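You operate a simulated robot arm through the tools that you are given. There is no shell and no other tool. Be economical: measure what you need, move in short steps, check, and stop when the job is done.

You are at the controls of a simulated robot arm. One attempt, no reset.

TASK
Prove the tester at 20 kPa with the tall black stopper, then vent it.
Fine: set the limit, pump up, wait for the green lamp. Pull the stopper once the red lamp is out and stand it on the bench.

Only the result counts: the job must be done as asked and must still hold three seconds after the hand-in. Knocking over, shifting, dropping, spilling or breaking anything else fails it. A push-on lid holds only when it is set on centred and level and pressed home; a screw cap is set on level and turned clockwise until tight.

THE ROBOT
A 7-joint arm with a two-finger parallel gripper, fixed in place. Base frame: the origin is at the foot of the arm, x ahead of it, y to its left, z up; the work surface is at about z = 800. Lengths are in mm, angles in degrees, forces in N, time in s.
With the tool pointing down near the work surface it reaches from about 240 to 680 mm from the base axis. Its first joint turns from -66.0 to 66.0 degrees. Payload 2.4 kg.
The TCP is the grasp point between the finger pads, 30 mm short of the fingertips. In the tool frame z runs along the fingers and y along their closing line. The gripper opens to 94 mm. The fingers are 28 mm wide and 10 mm thick; the gripper's body (50 by 96 mm) begins 55 mm behind the TCP.
Orientation is that of the tool frame in the base frame, as [roll, pitch, yaw] about the fixed x, y, z axes, in that order (R = Rz(yaw) Ry(pitch) Rx(roll)). With the fingers straight down and closing along the base's y, the tool's x points along the base's -x, its y along +y and its z along -z.

THE INTERFACE
- The arm moves only by the tool step_arm. Its argument "motion" is a list of rows, each an object of numbers (a shift or turn left out is 0, a gripper value left out holds the last): "ax", "ay", "az": the turn, a rotation vector about the tool's x, y, z in degrees; "dx", "dy", "dz": the shift along the tool's x, y, z in mm; "jaw": the gripper command, from -1 (shut) to 1 (fully open), values between in proportion. In form: [{"ax": .., "ay": .., "az": .., "dx": .., "dy": .., "dz": .., "jaw": ..}, ...]. A call has 1 to 8 rows; each row shifts and turns the commanded pose from where the row before left it, along the tool's axes as they then stand. Each row takes 0.2 s and may step no farther than 50 mm and 8.6 degrees from the row before; otherwise, or with a gripper value out of range, the whole call is refused. A pose out of reach is approached as far as the arm can. The call stops where the force on the tool passes 40 N (or 10 N more than at its start, if that is more) or the arm is blocked; 0.2 s more then pass. The fingers move at their own pace (about 153 mm/s each) and stop on an object; they squeeze with about 35 N. The grip force told is the motor's: it shows also when the fingers shut on nothing. Time passes only in rows, and 0.2 s behind the last, so rows that do not move let the fingers close. It gives the time, the measured TCP pose, the force on the tool (base axes), the opening and the grip force at its end, in the units of the frame above (readings bear some noise), and new pictures: "views" is both (left out), scene, wrist or none.
- Cameras (640 x 400 px; columns grow to the right, rows downward): "scene" is fixed at [48.8, 489.4, 1434.9]; the picture's right is [-0.59, -0.81, 0.00], its down [-0.53, 0.39, -0.75] and it looks along [0.61, -0.44, -0.66] (base axes); focal length 324 px, centre (320, 200). "wrist" rides on the gripper at [-37, 0, -58] in the tool frame; the picture's right is [0.00, -1.00, 0.00], its down [0.97, 0.00, -0.24] and it looks along [0.24, 0.00, 0.97] (tool axes); focal length 218 px, centre (320, 200). There is no depth. A picture from a camera that has moved, and an enlarged one, comes with that camera's place and axes in the base frame and with its lens.
- enlarge(camera, box): a new picture of the part [left, top, right, bottom] of that camera's present view, enlarged. The clock stands still meanwhile.
- finish_job(): hands the job in; it is judged then, once.

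Work in short steps. Places have to be worked out from the pictures, the camera data and where the tool is seen: move nearer, look again, correct. Check each grasp and each placing, and mend what went wrong. You have 120 turns and 150 pictures in all, those below and enlarged ones among them. Open the gripper and draw the arm clear of the work before you hand the job in, unless the task says otherwise; then end with one line.

The tools are called after "Emit:" by a JSON object that holds its "api" and its "payload". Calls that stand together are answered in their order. step_arm: Moves the arm, as the interface text tells. Its arguments: {"type":"object","properties":{"motion":{"type":"array"},"views":{"type":"string","enum":["both","scene","wrist","none"]}},"required":["motion"]} The other tools are called the same way: enlarge (camera, box) takes an enlarged picture of a part of a camera's view; finish_job () hands the job in.

At the start:

```text
time: 0.0
position: [398.4, 13.8, 1131.9]
tool_rot: [180.0, 0.1, -179.9]
wrist_force: [-0.7, -0.3, 0.3]
width: 94.1
grip_force: 0.0
```

scene: 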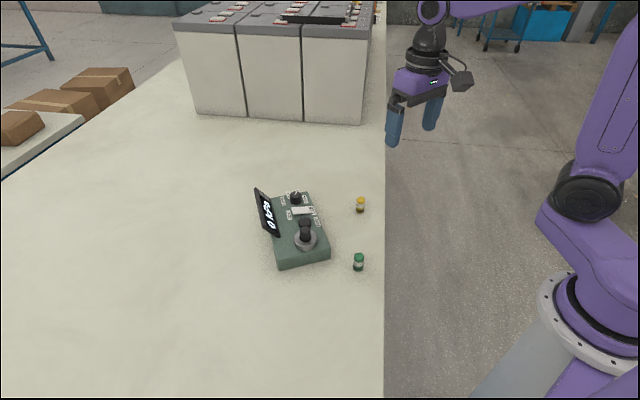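
wrist: 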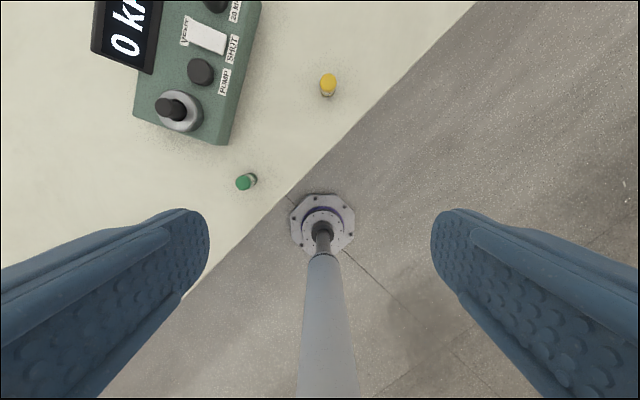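

The tester sits on the bench with a display, knob, pump and a stopper. I enlarge both views to read the labels.

Emit:
{"api": "enlarge", "payload": {"camera": "scene", "box": [240, 170, 400, 280]}}

Emit:
{"api": "enlarge", "payload": {"camera": "wrist", "box": [80, 0, 360, 200]}}

```text
3.64 times, centred on (320, 225) of scene
camera zoom: at [48.8, 489.4, 1434.9], right [-0.59, -0.81, 0.0], down [-0.53, 0.39, -0.75], along [0.61, -0.44, -0.66], focal length 1180 px, centre (320, 109)
```

zoom: 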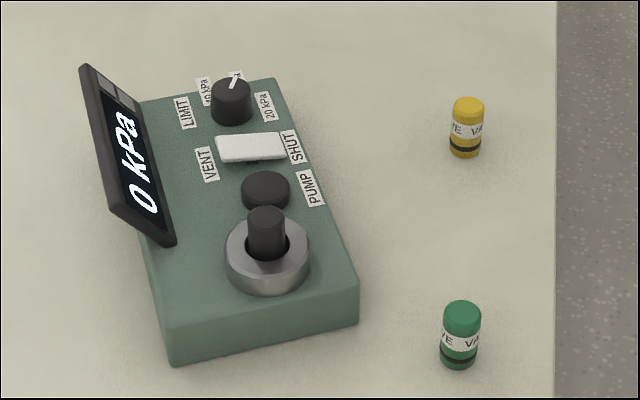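

```text
2.00 times, centred on (220, 100) of wrist
camera zoom: at [434.6, 13.8, 1189.7], right [0.0, -1.0, 0.0], down [-0.97, 0.0, 0.24], along [-0.24, 0.0, -0.97], focal length 436 px, centre (520, 400)
```

zoom: 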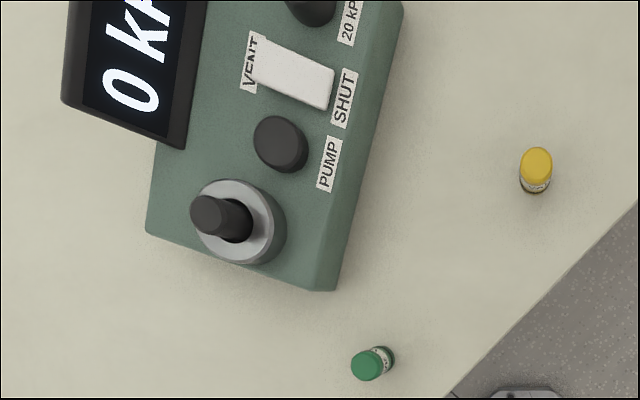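

I place the stopper top near (486,213,892), the pump at (538,180,857) and the limit knob at (626,153,870). I move above the tester for a better look.

Emit:
{"api": "step_arm", "payload": {"motion": [{"dx": -20, "dy": 32, "dz": 15}, {"dx": -20, "dy": 32, "dz": 15}, {"dx": -20, "dy": 32, "dz": 15}, {"dx": -20, "dy": 32, "dz": 15}, {"dx": -20, "dy": 32, "dz": 15}, {}]}}

```text
time: 1.4
position: [495.6, 175.4, 1057.4]
tool_rot: [-179.9, 0.0, 180.0]
wrist_force: [-0.3, 0.5, -0.7]
width: 94.2
grip_force: 0.1
camera wrist: at [533.5, 174.4, 1115.3], right [0.0, -1.0, 0.0], down [-0.97, 0.0, 0.24], along [-0.24, 0.0, -0.97], focal length 218 px, centre (320, 200)
```

scene: 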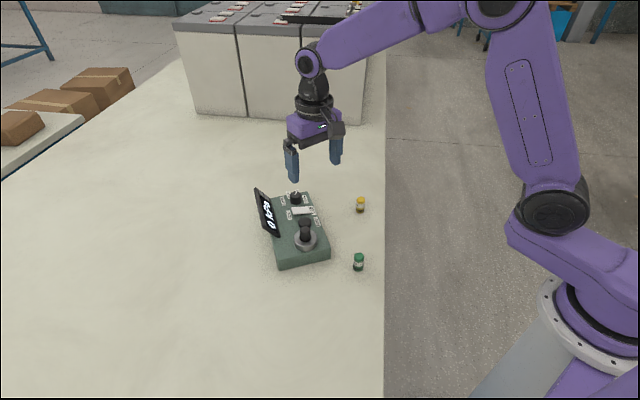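
wrist: 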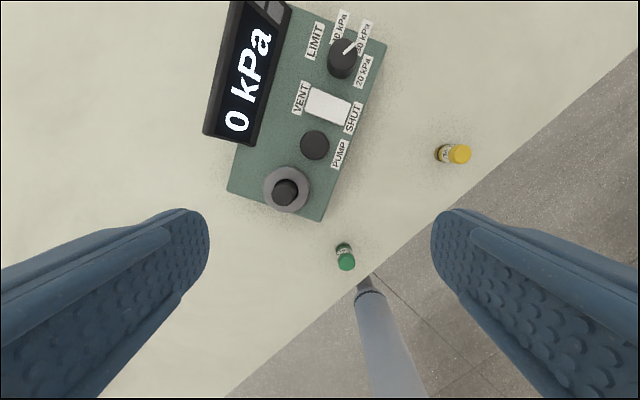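

Emit:
{"api": "enlarge", "payload": {"camera": "wrist", "box": [200, 0, 400, 125]}}

Emit:
{"api": "enlarge", "payload": {"camera": "wrist", "box": [200, 100, 400, 225]}}

```text
3.20 times, centred on (300, 62) of wrist
camera zoom: at [533.5, 174.4, 1115.3], right [0.0, -1.0, 0.0], down [-0.97, 0.0, 0.24], along [-0.24, 0.0, -0.97], focal length 698 px, centre (384, 640)
```

zoom: 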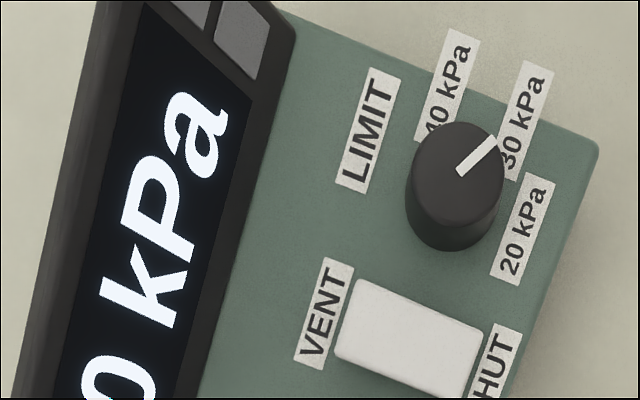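

```text
3.20 times, centred on (300, 162) of wrist
camera zoom: at [533.5, 174.4, 1115.3], right [0.0, -1.0, 0.0], down [-0.97, 0.0, 0.24], along [-0.24, 0.0, -0.97], focal length 698 px, centre (384, 320)
```

zoom: 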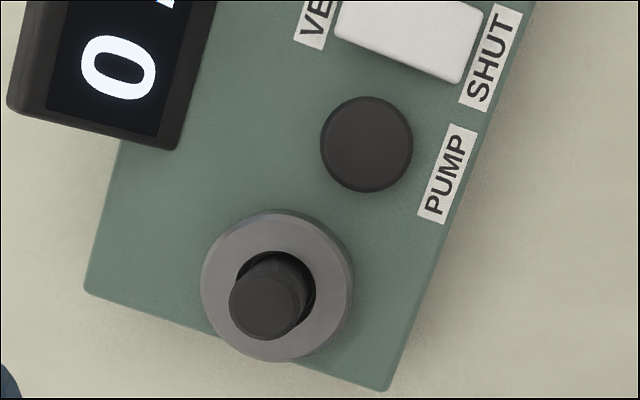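

The limit points at about 30 kPa, the lamps are on the display's top edge, and the stopper stands in the port, perhaps loosely. I turn the tool in line with the box and go lower for a closer look.

Emit:
{"api": "step_arm", "payload": {"motion": [{"dx": -35, "dz": 15}, {"dx": -35, "dz": 15}, {"az": 8, "dz": 15}, {"az": 8, "dz": 12}, {"az": 7}, {}]}}

```text
time: 2.8
position: [567.1, 174.3, 999.7]
tool_rot: [180.0, -0.1, 156.9]
wrist_force: [0.6, 0.0, -0.5]
width: 93.9
grip_force: 0.0
camera wrist: at [600.8, 158.4, 1057.8], right [-0.39, -0.92, 0.0], down [-0.89, 0.38, 0.24], along [-0.22, 0.09, -0.97], focal length 218 px, centre (320, 200)
```

scene: 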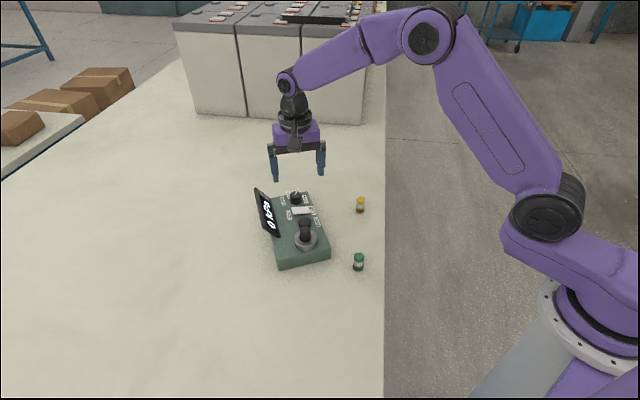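
wrist: 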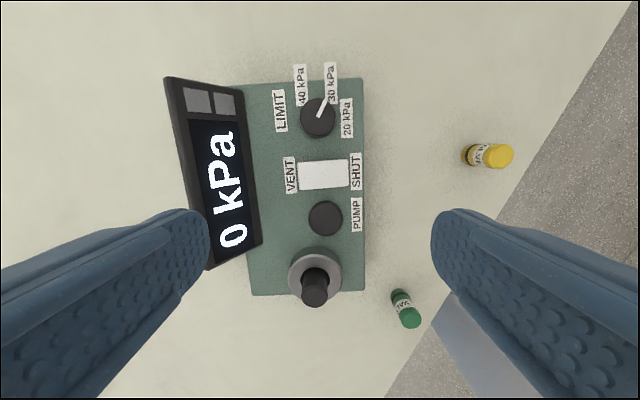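

Emit:
{"api": "enlarge", "payload": {"camera": "wrist", "box": [230, 60, 390, 160]}}

Emit:
{"api": "enlarge", "payload": {"camera": "wrist", "box": [230, 140, 422, 310]}}

```text
4.00 times, centred on (310, 110) of wrist
camera zoom: at [600.8, 158.4, 1057.8], right [-0.39, -0.92, 0.0], down [-0.89, 0.38, 0.24], along [-0.22, 0.09, -0.97], focal length 873 px, centre (360, 560)
```

zoom: 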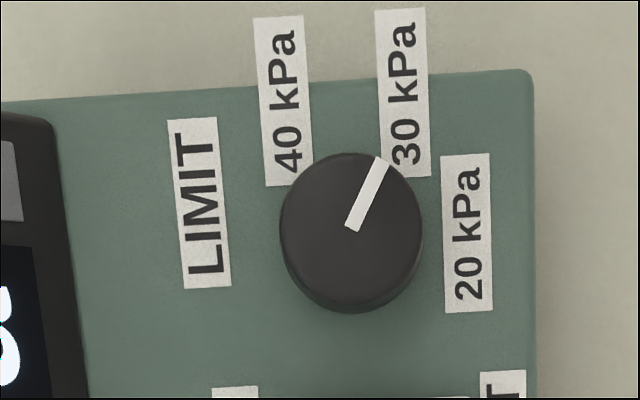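

```text
2.35 times, centred on (326, 225) of wrist
camera zoom: at [600.8, 158.4, 1057.8], right [-0.39, -0.92, 0.0], down [-0.89, 0.38, 0.24], along [-0.22, 0.09, -0.97], focal length 514 px, centre (306, 141)
```

zoom: 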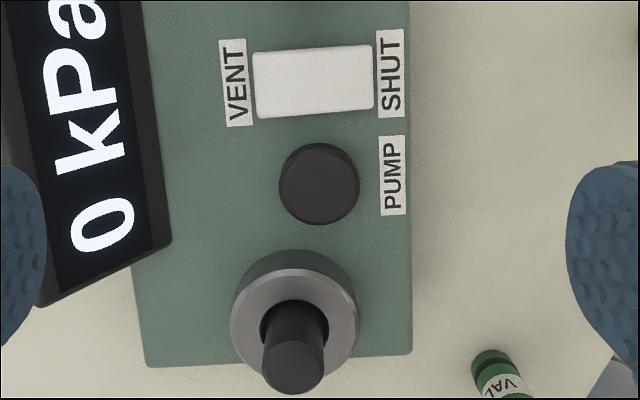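

Pointer is at 30 kPa, about 60° from 20 kPa. I check the rocker and stopper seating in the scene view.

Emit:
{"api": "enlarge", "payload": {"camera": "scene", "box": [280, 185, 330, 216]}}

Emit:
{"api": "enlarge", "payload": {"camera": "scene", "box": [280, 212, 335, 270]}}

```text
12.80 times, centred on (305, 200) of scene
camera zoom: at [48.8, 489.4, 1434.9], right [-0.59, -0.81, 0.0], down [-0.53, 0.39, -0.75], along [0.61, -0.44, -0.66], focal length 4154 px, centre (512, 194)
```

zoom: 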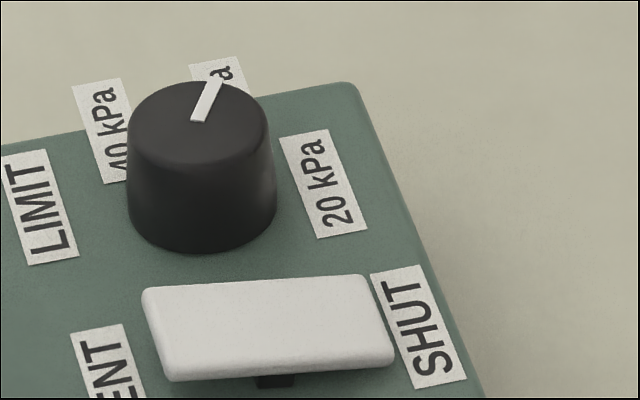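

```text
6.90 times, centred on (308, 241) of scene
camera zoom: at [48.8, 489.4, 1434.9], right [-0.59, -0.81, 0.0], down [-0.53, 0.39, -0.75], along [0.61, -0.44, -0.66], focal length 2238 px, centre (406, -83)
```

zoom: 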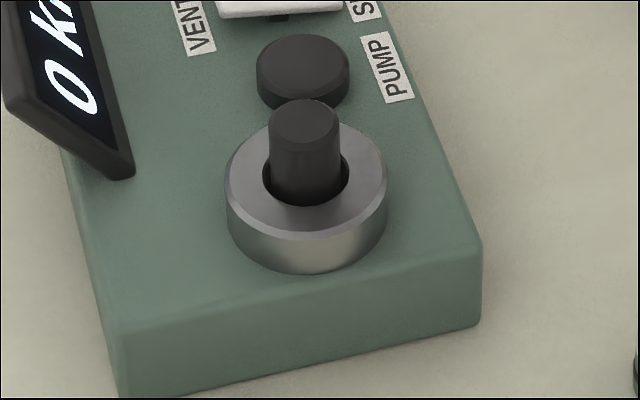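

The SHUT end of the rocker looks lower, so the vent seems already shut; pumping will tell. I set up over the knob at (622.5,151), turned back 30° so a 60° clockwise turn stays clear of the rocker.

Emit:
{"api": "step_arm", "payload": {"motion": [{"dx": -30, "jaw": 0.15}, {"dx": -30}, {"az": -7.5, "dz": 18}, {"az": -7.5, "dz": 18}, {"az": -7.5, "dz": 18}, {"az": -7.5, "dz": 18}, {}]}}

```text
time: 4.4
position: [622.2, 151.8, 926.8]
tool_rot: [179.9, 0.0, -172.9]
wrist_force: [0.4, -0.7, 1.1]
width: 53.9
grip_force: 0.0
camera wrist: at [659.5, 155.4, 985.2], right [0.12, -0.99, 0.0], down [-0.96, -0.12, 0.24], along [-0.24, -0.03, -0.97], focal length 218 px, centre (320, 200)
```

scene: 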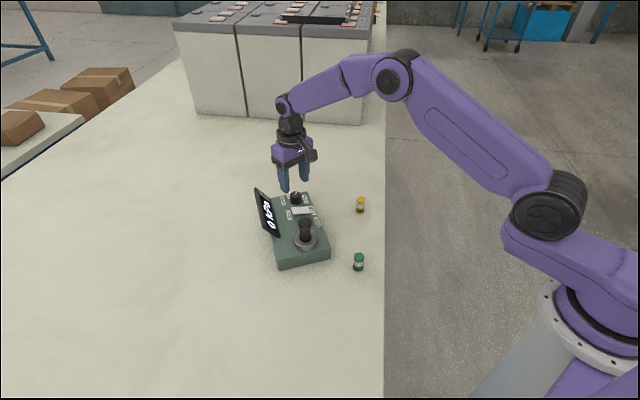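
wrist: 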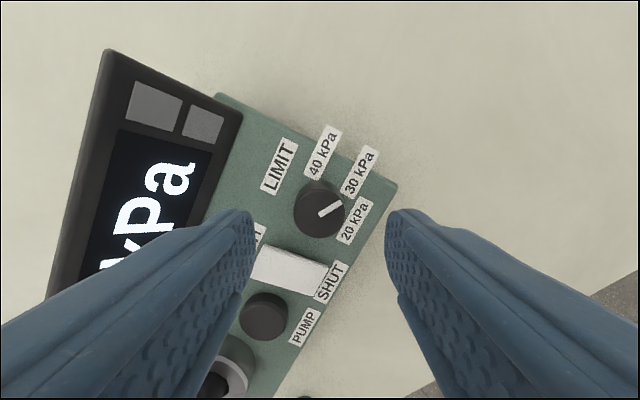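

Emit:
{"api": "enlarge", "payload": {"camera": "wrist", "box": [240, 120, 400, 220]}}

```text
4.00 times, centred on (320, 170) of wrist
camera zoom: at [659.5, 155.4, 985.2], right [0.12, -0.99, 0.0], down [-0.96, -0.12, 0.24], along [-0.24, -0.03, -0.97], focal length 873 px, centre (320, 320)
```

zoom: 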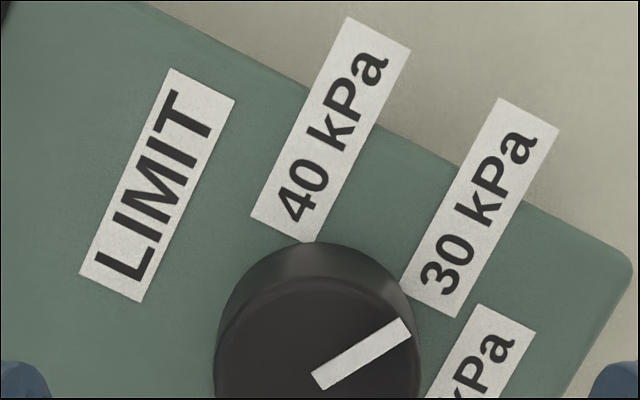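

Knob top refined to (622.8,150.8,868.5), about 28 mm across. I descend so the tips sit about 5 mm above the panel, then close.

Emit:
{"api": "step_arm", "payload": {"motion": [{"dx": -0.7, "dy": -0.9, "dz": 14}, {"dz": 14}, {"dz": 14}, {}, {"jaw": -1}, {}, {}]}}

```text
time: 6.0
position: [625.1, 152.0, 885.4]
tool_rot: [179.8, -0.1, -172.9]
wrist_force: [1.4, 10.2, -0.4]
width: 30.5
grip_force: 35.1
camera wrist: at [660.8, 155.7, 943.0], right [0.12, -0.99, 0.0], down [-0.96, -0.12, 0.24], along [-0.24, -0.03, -0.97], focal length 218 px, centre (320, 200)
```

scene: 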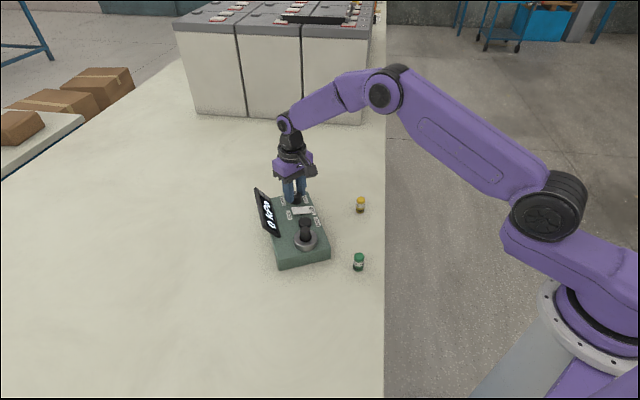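
wrist: 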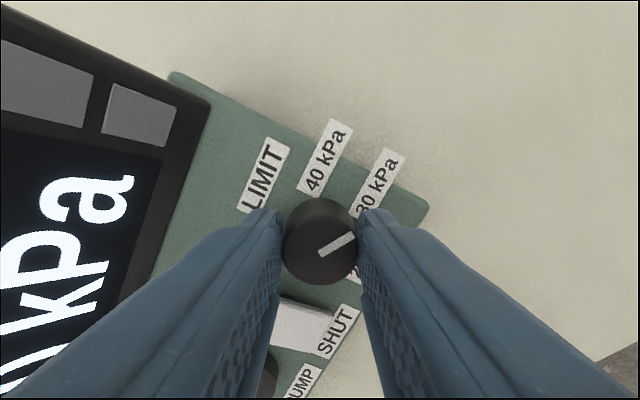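

Grip on the knob is good (30.5 mm). I relieve the small side load and turn clockwise 60°.

Emit:
{"api": "step_arm", "payload": {"motion": [{"dy": 0.9}, {"az": 8.5}, {"az": 8.5}, {"az": 8.5}, {"az": 8.5}, {"az": 8.5}, {"az": 8.5}, {"az": 8.5}]}}

```text
time: 7.8
position: [622.2, 149.2, 885.2]
tool_rot: [-179.8, 0.0, 127.2]
wrist_force: [-2.9, -3.5, 0.5]
width: 29.9
grip_force: 35.0
camera wrist: at [645.6, 119.3, 943.2], right [-0.8, -0.61, 0.0], down [-0.59, 0.77, 0.24], along [-0.15, 0.19, -0.97], focal length 218 px, centre (320, 200)
```

scene: 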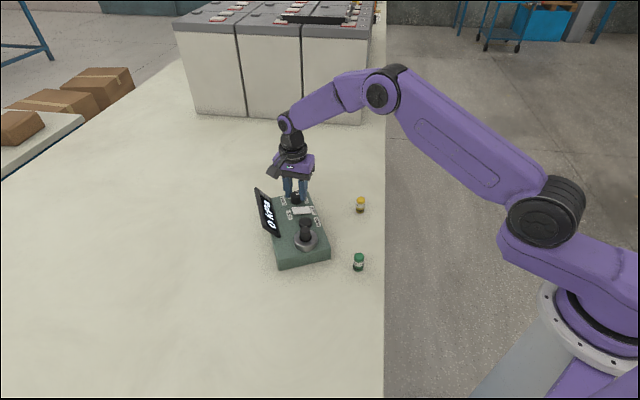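
wrist: 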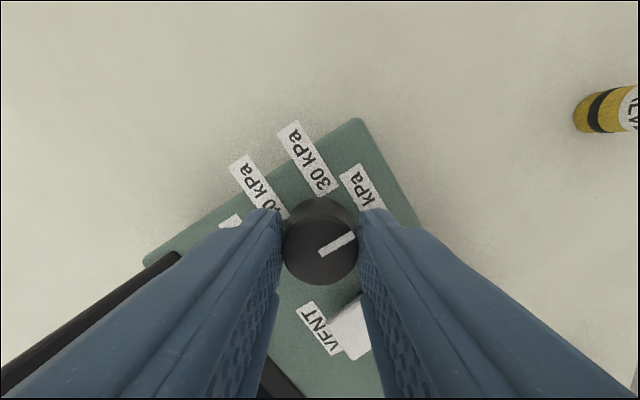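

The knob turned with the fingers. I open, lift straight up and check the pointer.

Emit:
{"api": "step_arm", "payload": {"motion": [{"jaw": 0.15}, {}, {"dz": -20}, {"dz": -40}, {"az": -8, "dz": -40}, {"az": -8}, {"az": -8}, {"az": -6}], "views": "wrist"}}

Emit:
{"api": "enlarge", "payload": {"camera": "wrist", "box": [220, 100, 420, 225]}}

```text
time: 9.6
position: [623.3, 151.4, 986.4]
tool_rot: [180.0, 0.1, 157.6]
wrist_force: [-0.1, -0.5, -0.2]
width: 54.0
grip_force: 0.2
camera wrist: at [657.8, 136.8, 1043.5], right [-0.38, -0.92, 0.0], down [-0.9, 0.37, 0.24], along [-0.22, 0.09, -0.97], focal length 218 px, centre (320, 200)
```

wrist: 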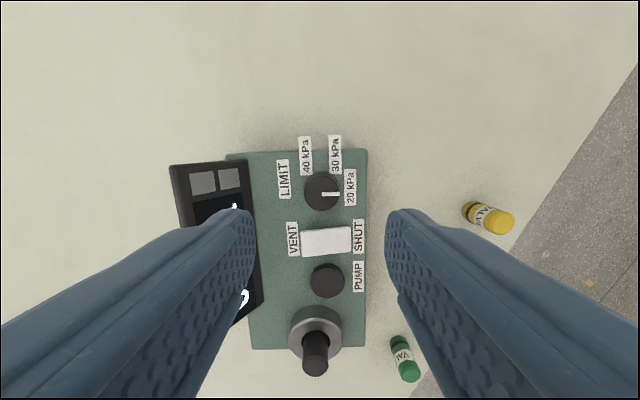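

```text
3.20 times, centred on (320, 162) of wrist
camera zoom: at [657.8, 136.8, 1043.5], right [-0.38, -0.92, 0.0], down [-0.9, 0.37, 0.24], along [-0.22, 0.09, -0.97], focal length 698 px, centre (320, 320)
```

zoom: 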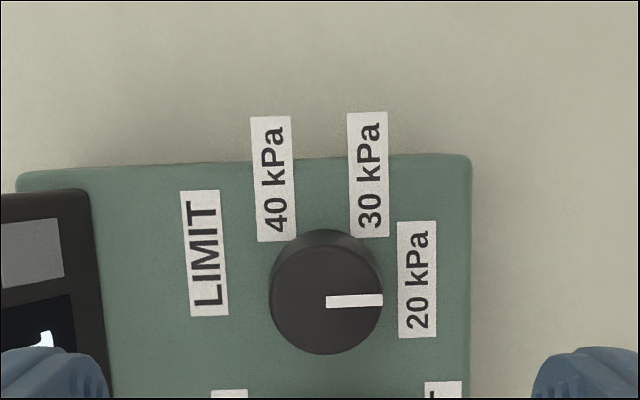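

Limit now reads 20 kPa. The stopper's seat is uncertain, so I'll go over it (485,213, top ≈891) with closed fingers and look before pressing it gently home.

Emit:
{"api": "step_arm", "payload": {"motion": [{"dx": 38, "dy": 1.2, "jaw": -1}, {"dx": 38, "dy": 1}, {"dx": 38, "dy": 1}, {"dx": 37, "dy": 1}, {"dz": 25}, {"dz": 20}, {}]}}

Emit:
{"api": "enlarge", "payload": {"camera": "scene", "box": [260, 160, 360, 260]}}

```text
time: 11.2
position: [485.9, 211.2, 939.9]
tool_rot: [-179.9, 0.1, 157.5]
wrist_force: [0.5, -0.6, 0.4]
width: 0.0
grip_force: 33.5
camera wrist: at [520.0, 197.1, 997.4], right [-0.38, -0.92, 0.0], down [-0.9, 0.37, 0.24], along [-0.22, 0.09, -0.97], focal length 218 px, centre (320, 200)
```

scene: 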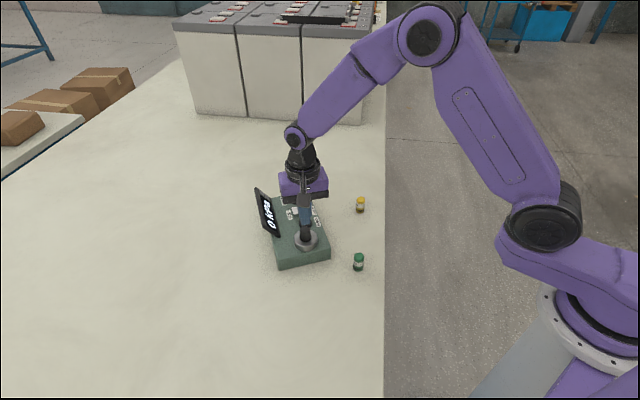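
wrist: 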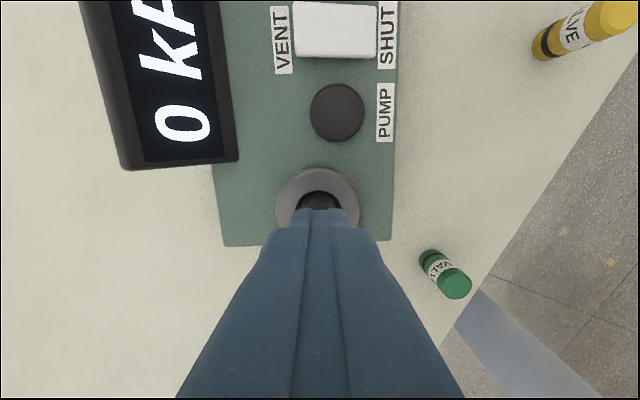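

```text
4.00 times, centred on (310, 210) of scene
camera zoom: at [48.8, 489.4, 1434.9], right [-0.59, -0.81, 0.0], down [-0.53, 0.39, -0.75], along [0.61, -0.44, -0.66], focal length 1298 px, centre (360, 160)
```

zoom: 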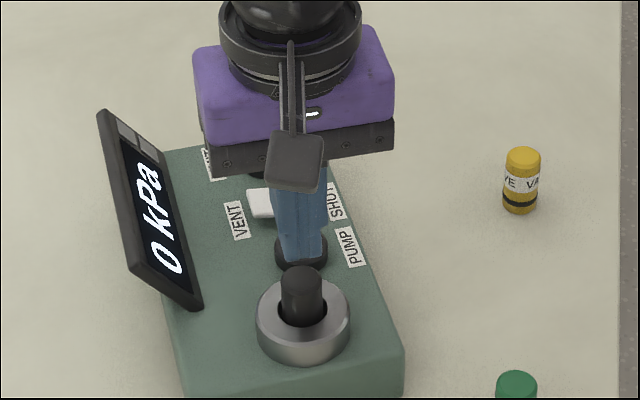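

The fingertips line up with the stopper top. I descend in small steps and press gently.

Emit:
{"api": "step_arm", "payload": {"motion": [{"dz": 12}, {"dz": 3}, {"dz": 2}, {"dz": 2}, {"dz": 1}, {"dz": 1}], "views": "none"}}

```text
time: 12.6
position: [485.9, 213.0, 920.7]
tool_rot: [179.9, 0.1, 157.5]
wrist_force: [-5.4, 1.0, 25.4]
width: 0.0
grip_force: 32.8
```

Emit:
{"api": "step_arm", "payload": {"motion": [{"dz": 1}, {"dz": 1}, {}]}}

```text
time: 13.1
position: [486.5, 214.0, 920.0]
tool_rot: [179.8, 0.2, 157.6]
wrist_force: [-4.7, -0.3, 13.1]
width: 0.0
grip_force: 32.9
stopped in row 2: the force on the tool passed its limit (the readings are from after the stop); the commanded pose is now the measured one
camera wrist: at [520.2, 198.8, 979.0], right [-0.38, -0.92, 0.0], down [-0.9, 0.37, 0.24], along [-0.22, 0.09, -0.97], focal length 218 px, centre (320, 200)
```

scene: 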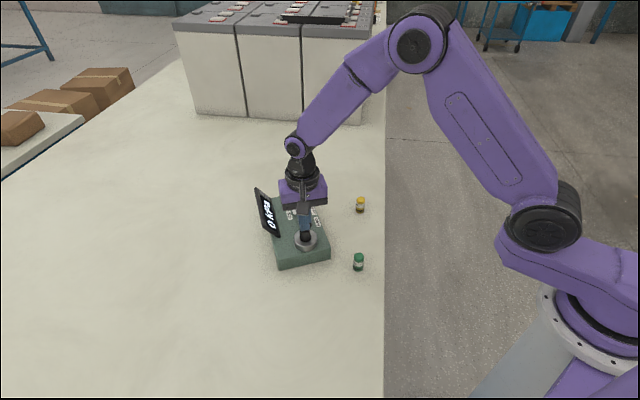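
wrist: 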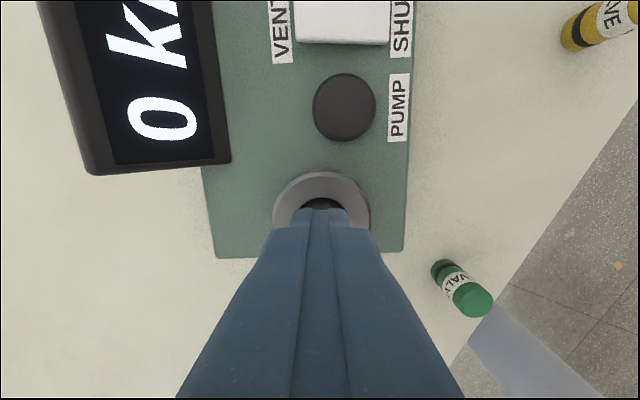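

The stopper is solidly seated. I lift, go over the PUMP button at about (537,179.5), and lower.

Emit:
{"api": "step_arm", "payload": {"motion": [{"dz": -20}, {"dx": -30, "dy": -6.3}, {"dx": -30, "dy": -6.3}, {}, {"dz": 30}, {"dz": 10}, {}]}}

```text
time: 14.7
position: [536.3, 180.5, 901.0]
tool_rot: [179.8, 0.2, 157.5]
wrist_force: [0.2, 0.2, 0.5]
width: 0.0
grip_force: 33.3
camera wrist: at [570.9, 164.7, 957.9], right [-0.38, -0.92, 0.0], down [-0.9, 0.37, 0.24], along [-0.22, 0.09, -0.97], focal length 218 px, centre (320, 200)
```

scene: 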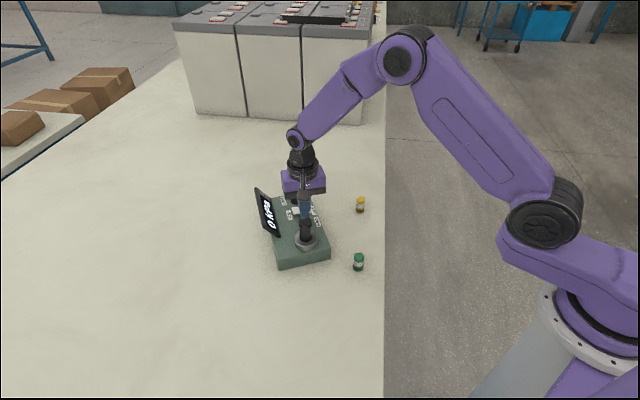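
wrist: 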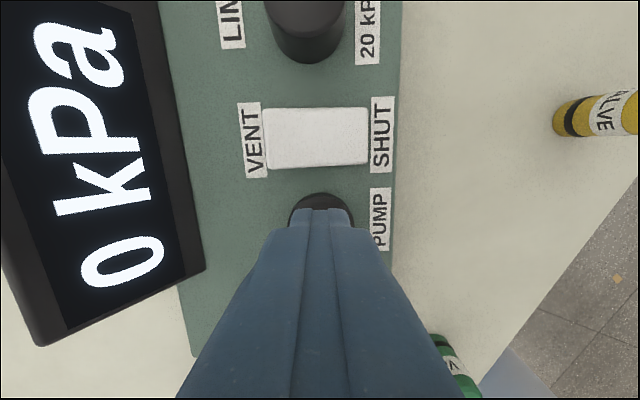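

The tips are over the button. I press in steps, then release and read the display.

Emit:
{"api": "step_arm", "payload": {"motion": [{"dz": 8}, {"dz": 3}, {"dz": 3}, {"dz": 2}, {"dz": 2}], "views": "wrist"}}

```text
time: 15.8
position: [538.5, 180.1, 881.6]
tool_rot: [179.7, 0.2, 157.5]
wrist_force: [1.5, 0.8, 2.8]
width: 0.0
grip_force: 33.2
camera wrist: at [571.6, 164.1, 940.3], right [-0.38, -0.92, 0.0], down [-0.9, 0.37, 0.24], along [-0.22, 0.09, -0.97], focal length 218 px, centre (320, 200)
```

wrist: 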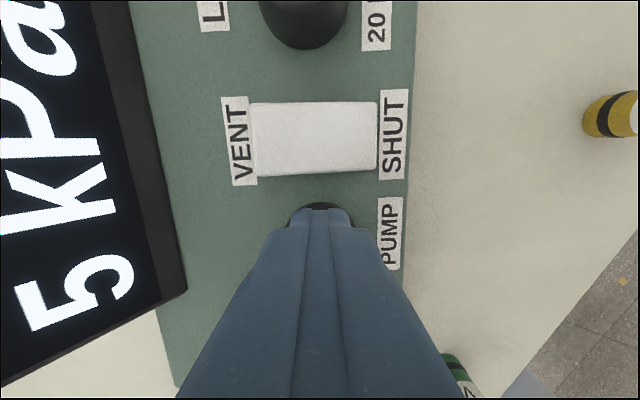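

One press gave 5 kPa, so the vent is shut and it holds. I release and press once more.

Emit:
{"api": "step_arm", "payload": {"motion": [{"dz": -9}, {}, {"dz": 5}, {"dz": 4}, {}], "views": "wrist"}}

```text
time: 17.1
position: [537.3, 178.5, 881.1]
tool_rot: [179.8, 0.2, 157.4]
wrist_force: [-1.6, -0.8, 2.5]
width: 0.1
grip_force: 33.1
camera wrist: at [570.9, 164.3, 940.4], right [-0.38, -0.92, 0.0], down [-0.9, 0.37, 0.24], along [-0.22, 0.09, -0.97], focal length 218 px, centre (320, 200)
```

wrist: 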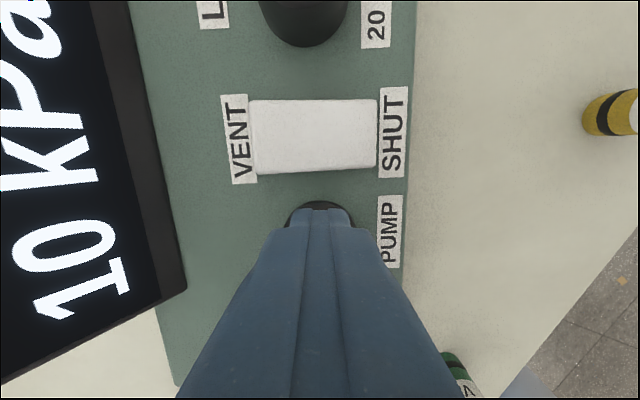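

10 kPa. I press a third time.

Emit:
{"api": "step_arm", "payload": {"motion": [{"dz": -9}, {}, {"dz": 5}, {"dz": 4}, {}], "views": "wrist"}}

```text
time: 18.2
position: [536.9, 180.1, 882.2]
tool_rot: [179.8, 0.1, 157.5]
wrist_force: [-1.0, -0.2, 2.8]
width: 0.1
grip_force: 33.0
camera wrist: at [571.6, 165.0, 940.7], right [-0.38, -0.92, 0.0], down [-0.9, 0.37, 0.24], along [-0.22, 0.09, -0.97], focal length 218 px, centre (320, 200)
```

wrist: 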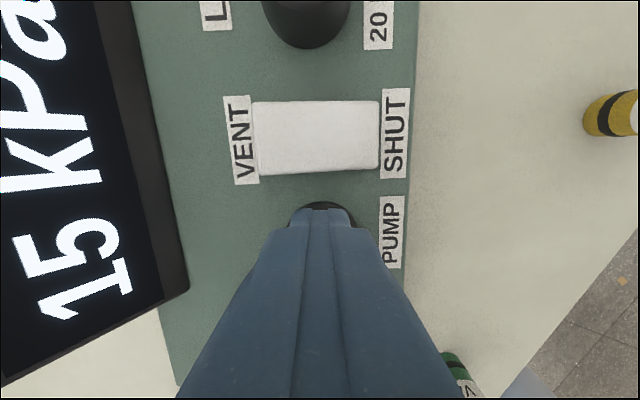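

15 kPa. One more press should reach 20; then I raise clear to see the lamps.

Emit:
{"api": "step_arm", "payload": {"motion": [{"dz": -9}, {}, {"dz": 5}, {"dz": 4}, {}, {"dz": -20}, {"dz": -30}]}}

Emit:
{"api": "enlarge", "payload": {"camera": "scene", "box": [240, 170, 340, 250]}}

```text
time: 19.9
position: [537.5, 178.2, 932.0]
tool_rot: [179.8, 0.1, 157.5]
wrist_force: [0.1, -0.7, -0.6]
width: 0.2
grip_force: 33.1
camera wrist: at [569.7, 163.3, 989.6], right [-0.38, -0.92, 0.0], down [-0.9, 0.37, 0.24], along [-0.22, 0.09, -0.97], focal length 218 px, centre (320, 200)
```

scene: 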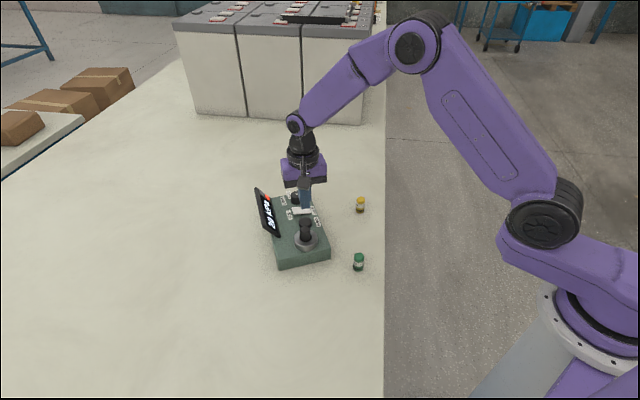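
wrist: 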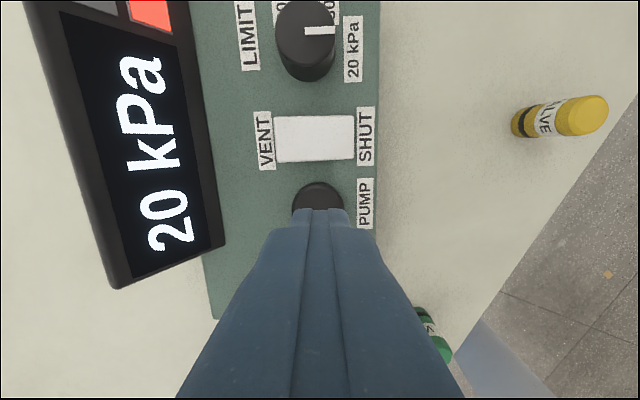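

```text
5.00 times, centred on (290, 210) of scene
camera zoom: at [48.8, 489.4, 1434.9], right [-0.59, -0.81, 0.0], down [-0.53, 0.39, -0.75], along [0.61, -0.44, -0.66], focal length 1622 px, centre (470, 150)
```

zoom: 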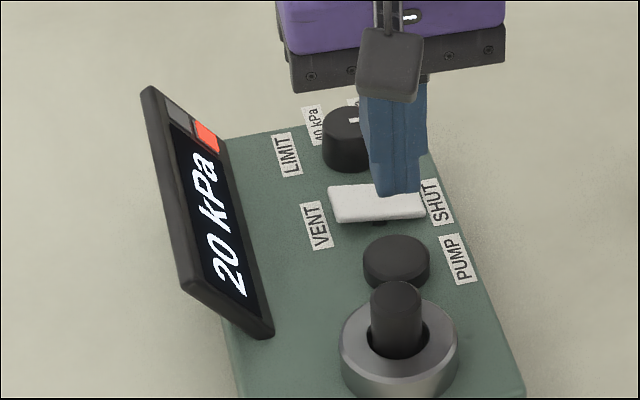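

20 kPa with the red lamp lit. I wait here for the green lamp.

Emit:
{"api": "step_arm", "payload": {"motion": [{}, {}, {}, {}, {}, {}, {}, {}], "views": "wrist"}}

```text
time: 21.6
position: [535.7, 177.3, 931.1]
tool_rot: [179.8, 0.1, 157.5]
wrist_force: [0.5, 0.2, -0.1]
width: 0.0
grip_force: 33.1
camera wrist: at [569.9, 163.3, 989.5], right [-0.38, -0.92, 0.0], down [-0.9, 0.37, 0.24], along [-0.22, 0.09, -0.97], focal length 218 px, centre (320, 200)
```

wrist: 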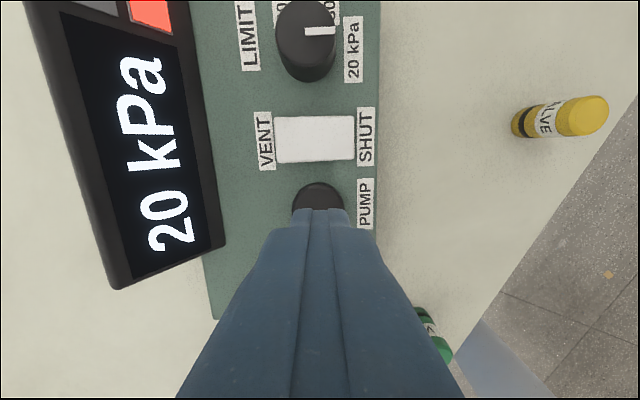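

Still holding. I use the waiting time to move above the VENT end at (580,179), without descending.

Emit:
{"api": "step_arm", "payload": {"motion": [{"dx": -20, "dy": 8.5}, {"dx": -20, "dy": 8.5}, {}, {}, {}, {}, {}, {}]}}

Emit:
{"api": "enlarge", "payload": {"camera": "scene", "box": [240, 170, 340, 250]}}

```text
time: 23.4
position: [581.2, 179.1, 930.7]
tool_rot: [179.8, 0.2, 157.6]
wrist_force: [0.6, -0.7, 0.3]
width: 0.0
grip_force: 33.2
camera wrist: at [614.5, 164.5, 989.5], right [-0.38, -0.92, 0.0], down [-0.9, 0.37, 0.24], along [-0.22, 0.09, -0.97], focal length 218 px, centre (320, 200)
```

scene: 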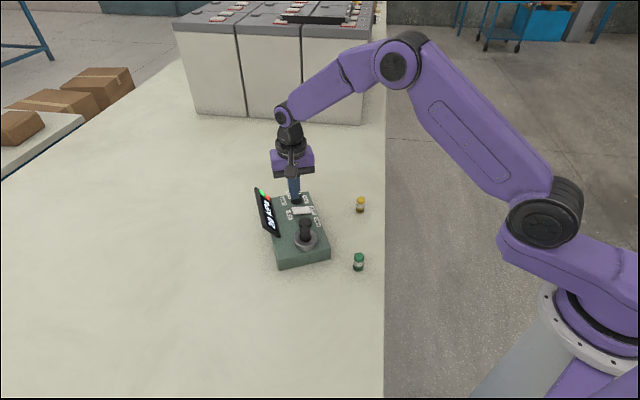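
wrist: 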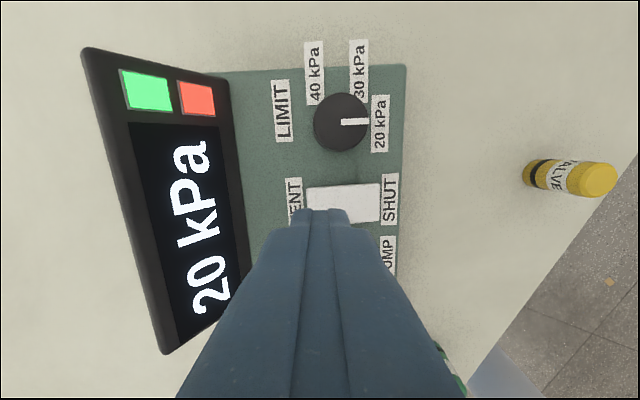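

```text
5.00 times, centred on (290, 210) of scene
camera zoom: at [48.8, 489.4, 1434.9], right [-0.59, -0.81, 0.0], down [-0.53, 0.39, -0.75], along [0.61, -0.44, -0.66], focal length 1622 px, centre (470, 150)
```

zoom: 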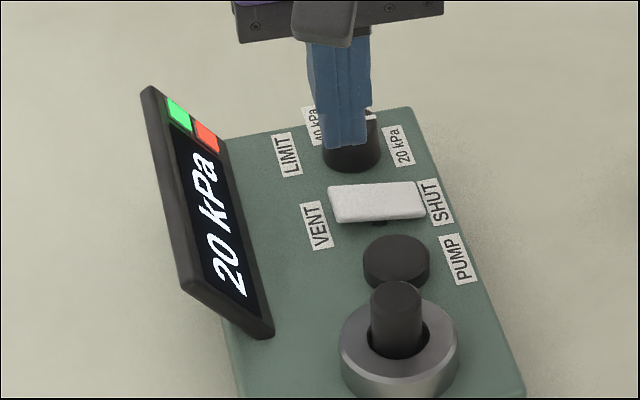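

Green lamp is lit at 20 kPa. I now press the VENT end of the rocker.

Emit:
{"api": "step_arm", "payload": {"motion": [{"dz": 25}, {"dz": 5}, {"dz": 3}, {"dz": 3}, {"dz": 3}, {"dz": 3}, {"dz": 2}], "views": "wrist"}}

```text
time: 25.1
position: [581.6, 179.8, 889.0]
tool_rot: [179.7, 0.2, 157.5]
wrist_force: [0.9, 1.6, 2.1]
width: 0.0
grip_force: 32.9
camera wrist: at [614.9, 165.0, 947.3], right [-0.38, -0.92, 0.0], down [-0.9, 0.37, 0.24], along [-0.22, 0.09, -0.97], focal length 218 px, centre (320, 200)
```

wrist: 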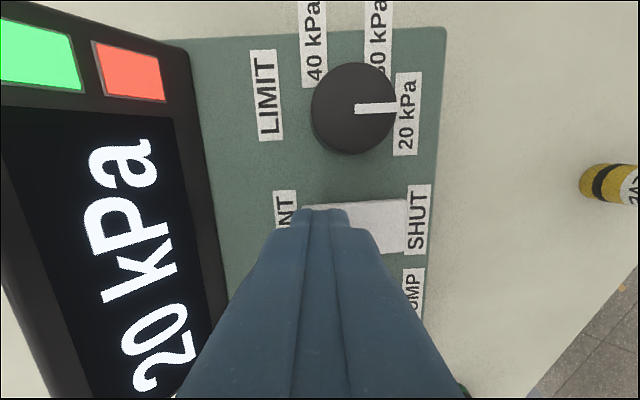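

Tip is at about z 859 with slight contact; I press further in small steps.

Emit:
{"api": "step_arm", "payload": {"motion": [{"dz": 2}, {"dz": 2}, {"dz": 2}, {"dz": 1}, {}], "views": "wrist"}}

```text
time: 26.1
position: [583.1, 179.8, 885.2]
tool_rot: [179.8, 0.2, 157.5]
wrist_force: [-6.0, -2.0, 9.9]
width: 0.0
grip_force: 33.1
stopped in row 4: the force on the tool passed its limit (the readings are from after the stop); the commanded pose is now the measured one
camera wrist: at [615.0, 164.7, 943.3], right [-0.38, -0.92, 0.0], down [-0.9, 0.37, 0.24], along [-0.22, 0.09, -0.97], focal length 218 px, centre (320, 200)
```

wrist: 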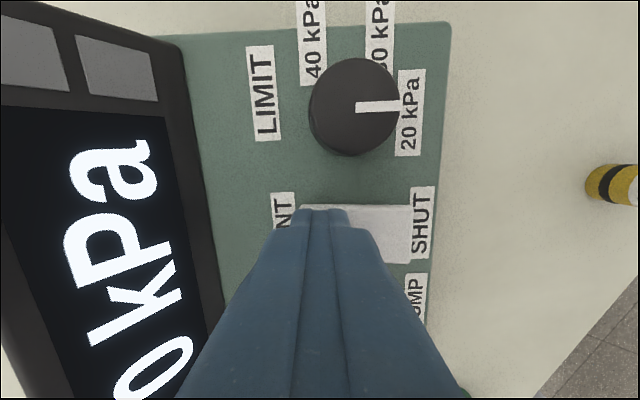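

Both lamps are out. I lift and check the reading, then move over the stopper with jaws half open.

Emit:
{"api": "step_arm", "payload": {"motion": [{"dz": -30}, {"dz": -40}, {"dx": 34, "dy": -2, "jaw": 0.15}, {"dx": 34, "dy": -2}, {"dx": 34, "dy": -2}, {}]}}

Emit:
{"api": "enlarge", "payload": {"camera": "scene", "box": [240, 170, 340, 250]}}

Emit:
{"api": "enlarge", "payload": {"camera": "wrist", "box": [240, 120, 400, 220]}}

```text
time: 27.4
position: [483.9, 213.4, 951.2]
tool_rot: [179.8, 0.2, 157.5]
wrist_force: [0.7, -0.5, -0.1]
width: 54.1
grip_force: 0.1
camera wrist: at [518.1, 198.8, 1011.0], right [-0.38, -0.92, 0.0], down [-0.9, 0.37, 0.24], along [-0.22, 0.09, -0.97], focal length 218 px, centre (320, 200)
```

scene: 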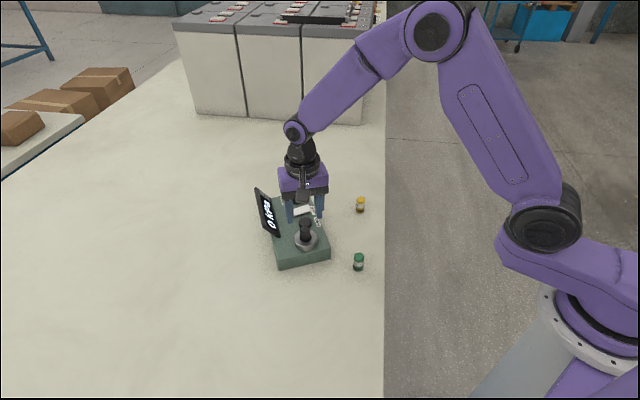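
wrist: 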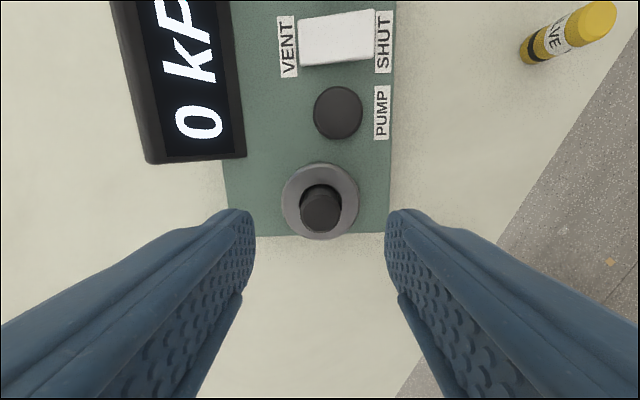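

```text
5.00 times, centred on (290, 210) of scene
camera zoom: at [48.8, 489.4, 1434.9], right [-0.59, -0.81, 0.0], down [-0.53, 0.39, -0.75], along [0.61, -0.44, -0.66], focal length 1622 px, centre (470, 150)
```

zoom: 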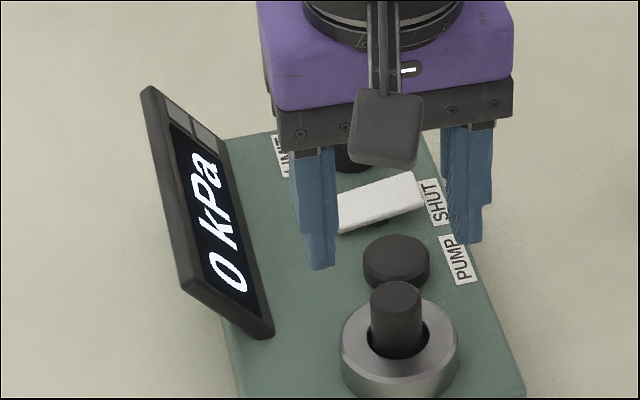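

```text
4.00 times, centred on (320, 170) of wrist
camera zoom: at [518.1, 198.8, 1011.0], right [-0.38, -0.92, 0.0], down [-0.9, 0.37, 0.24], along [-0.22, 0.09, -0.97], focal length 873 px, centre (320, 320)
```

zoom: 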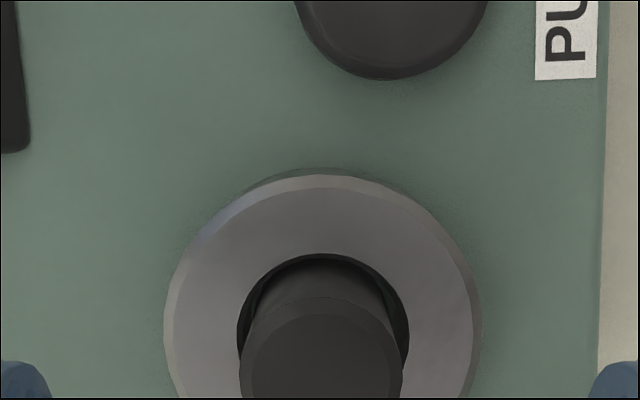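

Vent rocker flipped, 0 kPa, both lamps out. The stopper is centred between the fingers, so I descend to z≈898 and grip it.

Emit:
{"api": "step_arm", "payload": {"motion": [{"dz": 25}, {"dz": 20}, {"dz": 8}, {}, {"jaw": -1}, {}, {}]}}

```text
time: 29.1
position: [484.8, 213.6, 901.2]
tool_rot: [179.8, 0.2, 157.5]
wrist_force: [0.6, 0.0, 0.4]
width: 21.9
grip_force: 35.6
camera wrist: at [518.9, 198.4, 959.2], right [-0.38, -0.92, 0.0], down [-0.9, 0.37, 0.24], along [-0.22, 0.09, -0.97], focal length 218 px, centre (320, 200)
```

scene: 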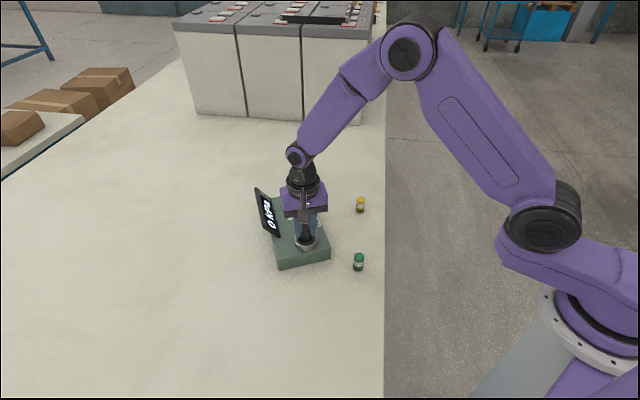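
wrist: 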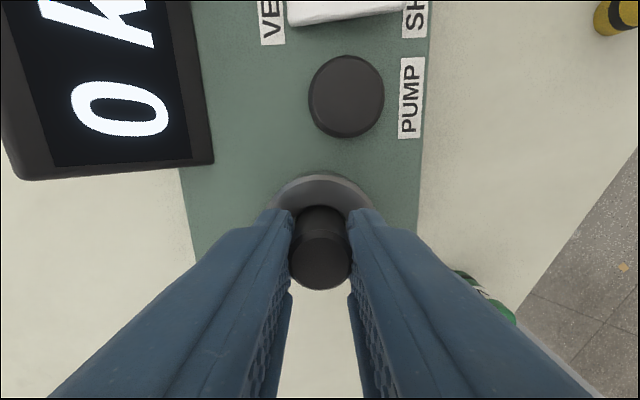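

The stopper is gripped (21.9 mm). I pull straight up in small steps.

Emit:
{"api": "step_arm", "payload": {"motion": [{"dz": -3}, {"dz": -5}, {"dz": -8}, {"dz": -15}, {"dz": -20}, {"dz": -25}, {"dz": -25}]}}

Emit:
{"api": "enlarge", "payload": {"camera": "scene", "box": [250, 140, 370, 260]}}

```text
time: 30.6
position: [483.4, 214.7, 1000.9]
tool_rot: [179.9, 0.2, 157.5]
wrist_force: [-0.5, -0.3, 0.2]
width: 21.6
grip_force: 35.0
camera wrist: at [518.0, 200.5, 1059.8], right [-0.38, -0.92, 0.0], down [-0.9, 0.37, 0.24], along [-0.22, 0.09, -0.97], focal length 218 px, centre (320, 200)
```

scene: 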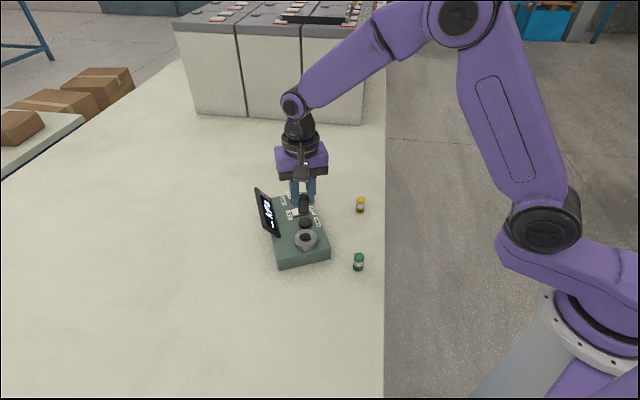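
wrist: 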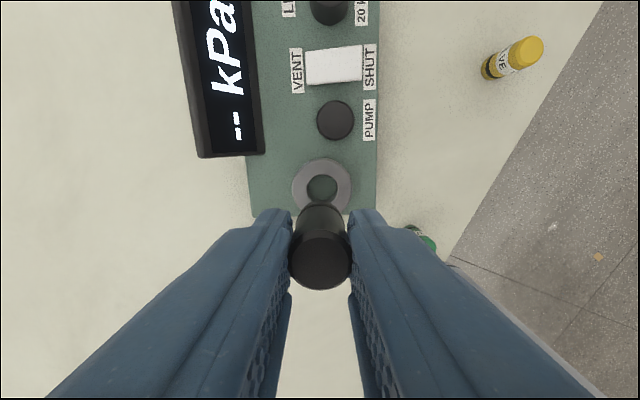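

```text
3.33 times, centred on (310, 200) of scene
camera zoom: at [48.8, 489.4, 1434.9], right [-0.59, -0.81, 0.0], down [-0.53, 0.39, -0.75], along [0.61, -0.44, -0.66], focal length 1082 px, centre (353, 200)
```

zoom: 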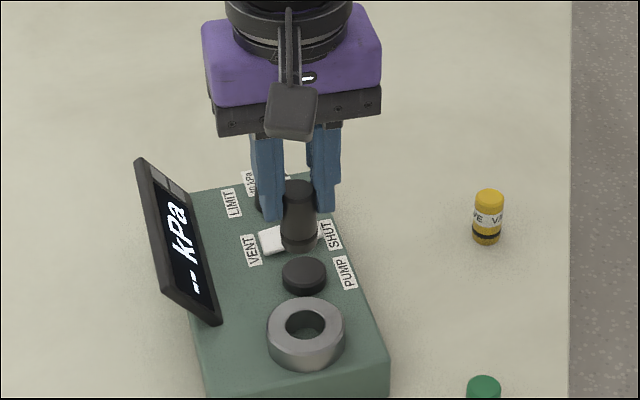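

The stopper is out, about 44 mm long with its base roughly 54 mm below the TCP. I carry it to open bench at (400,290) and start lowering.

Emit:
{"api": "step_arm", "payload": {"motion": [{"dx": 26.7, "dy": 9.5}, {"dx": 26.7, "dy": 9.5}, {"dx": 26.7, "dy": 9.5}, {"dx": 26.7, "dy": 9.5}, {"dz": 40}, {"dz": 40}, {"dz": 35}, {}]}}

Emit:
{"api": "enlarge", "payload": {"camera": "scene", "box": [240, 220, 360, 320]}}

```text
time: 32.5
position: [400.0, 291.3, 885.6]
tool_rot: [179.8, 0.3, 157.5]
wrist_force: [0.0, 0.8, -0.8]
width: 21.9
grip_force: 35.2
camera wrist: at [433.6, 276.2, 944.3], right [-0.38, -0.92, 0.0], down [-0.9, 0.37, 0.24], along [-0.22, 0.09, -0.97], focal length 218 px, centre (320, 200)
```

scene: 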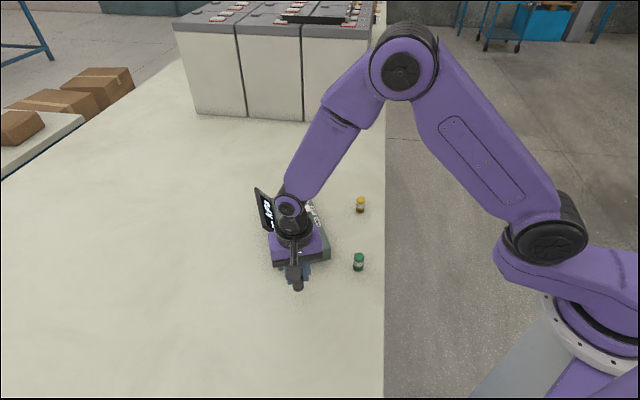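
wrist: 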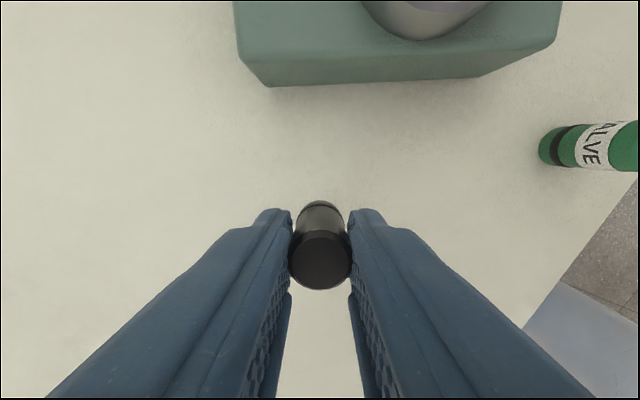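

```text
4.00 times, centred on (300, 270) of scene
camera zoom: at [48.8, 489.4, 1434.9], right [-0.59, -0.81, 0.0], down [-0.53, 0.39, -0.75], along [0.61, -0.44, -0.66], focal length 1298 px, centre (400, -80)
```

zoom: 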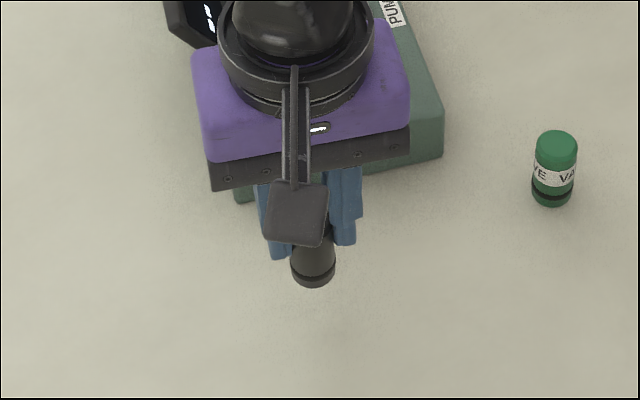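

Clear bench below. I lower toward contact, expected at TCP z≈854.

Emit:
{"api": "step_arm", "payload": {"motion": [{"dz": 15}, {"dz": 6}, {"dz": 3}, {"dz": 2}, {"dz": 2}, {}], "views": "none"}}

```text
time: 33.9
position: [399.9, 289.2, 858.1]
tool_rot: [179.8, 0.2, 157.5]
wrist_force: [-0.7, 0.7, -0.4]
width: 21.9
grip_force: 35.2
```

Emit:
{"api": "step_arm", "payload": {"motion": [{"dz": 1}, {"dz": 1}, {"dz": 1}, {"dz": 1}, {"dz": 1}], "views": "none"}}

```text
time: 35.0
position: [401.2, 288.9, 854.7]
tool_rot: [179.6, 0.3, 157.5]
wrist_force: [-3.3, -3.8, 25.1]
width: 22.0
grip_force: 34.8
```

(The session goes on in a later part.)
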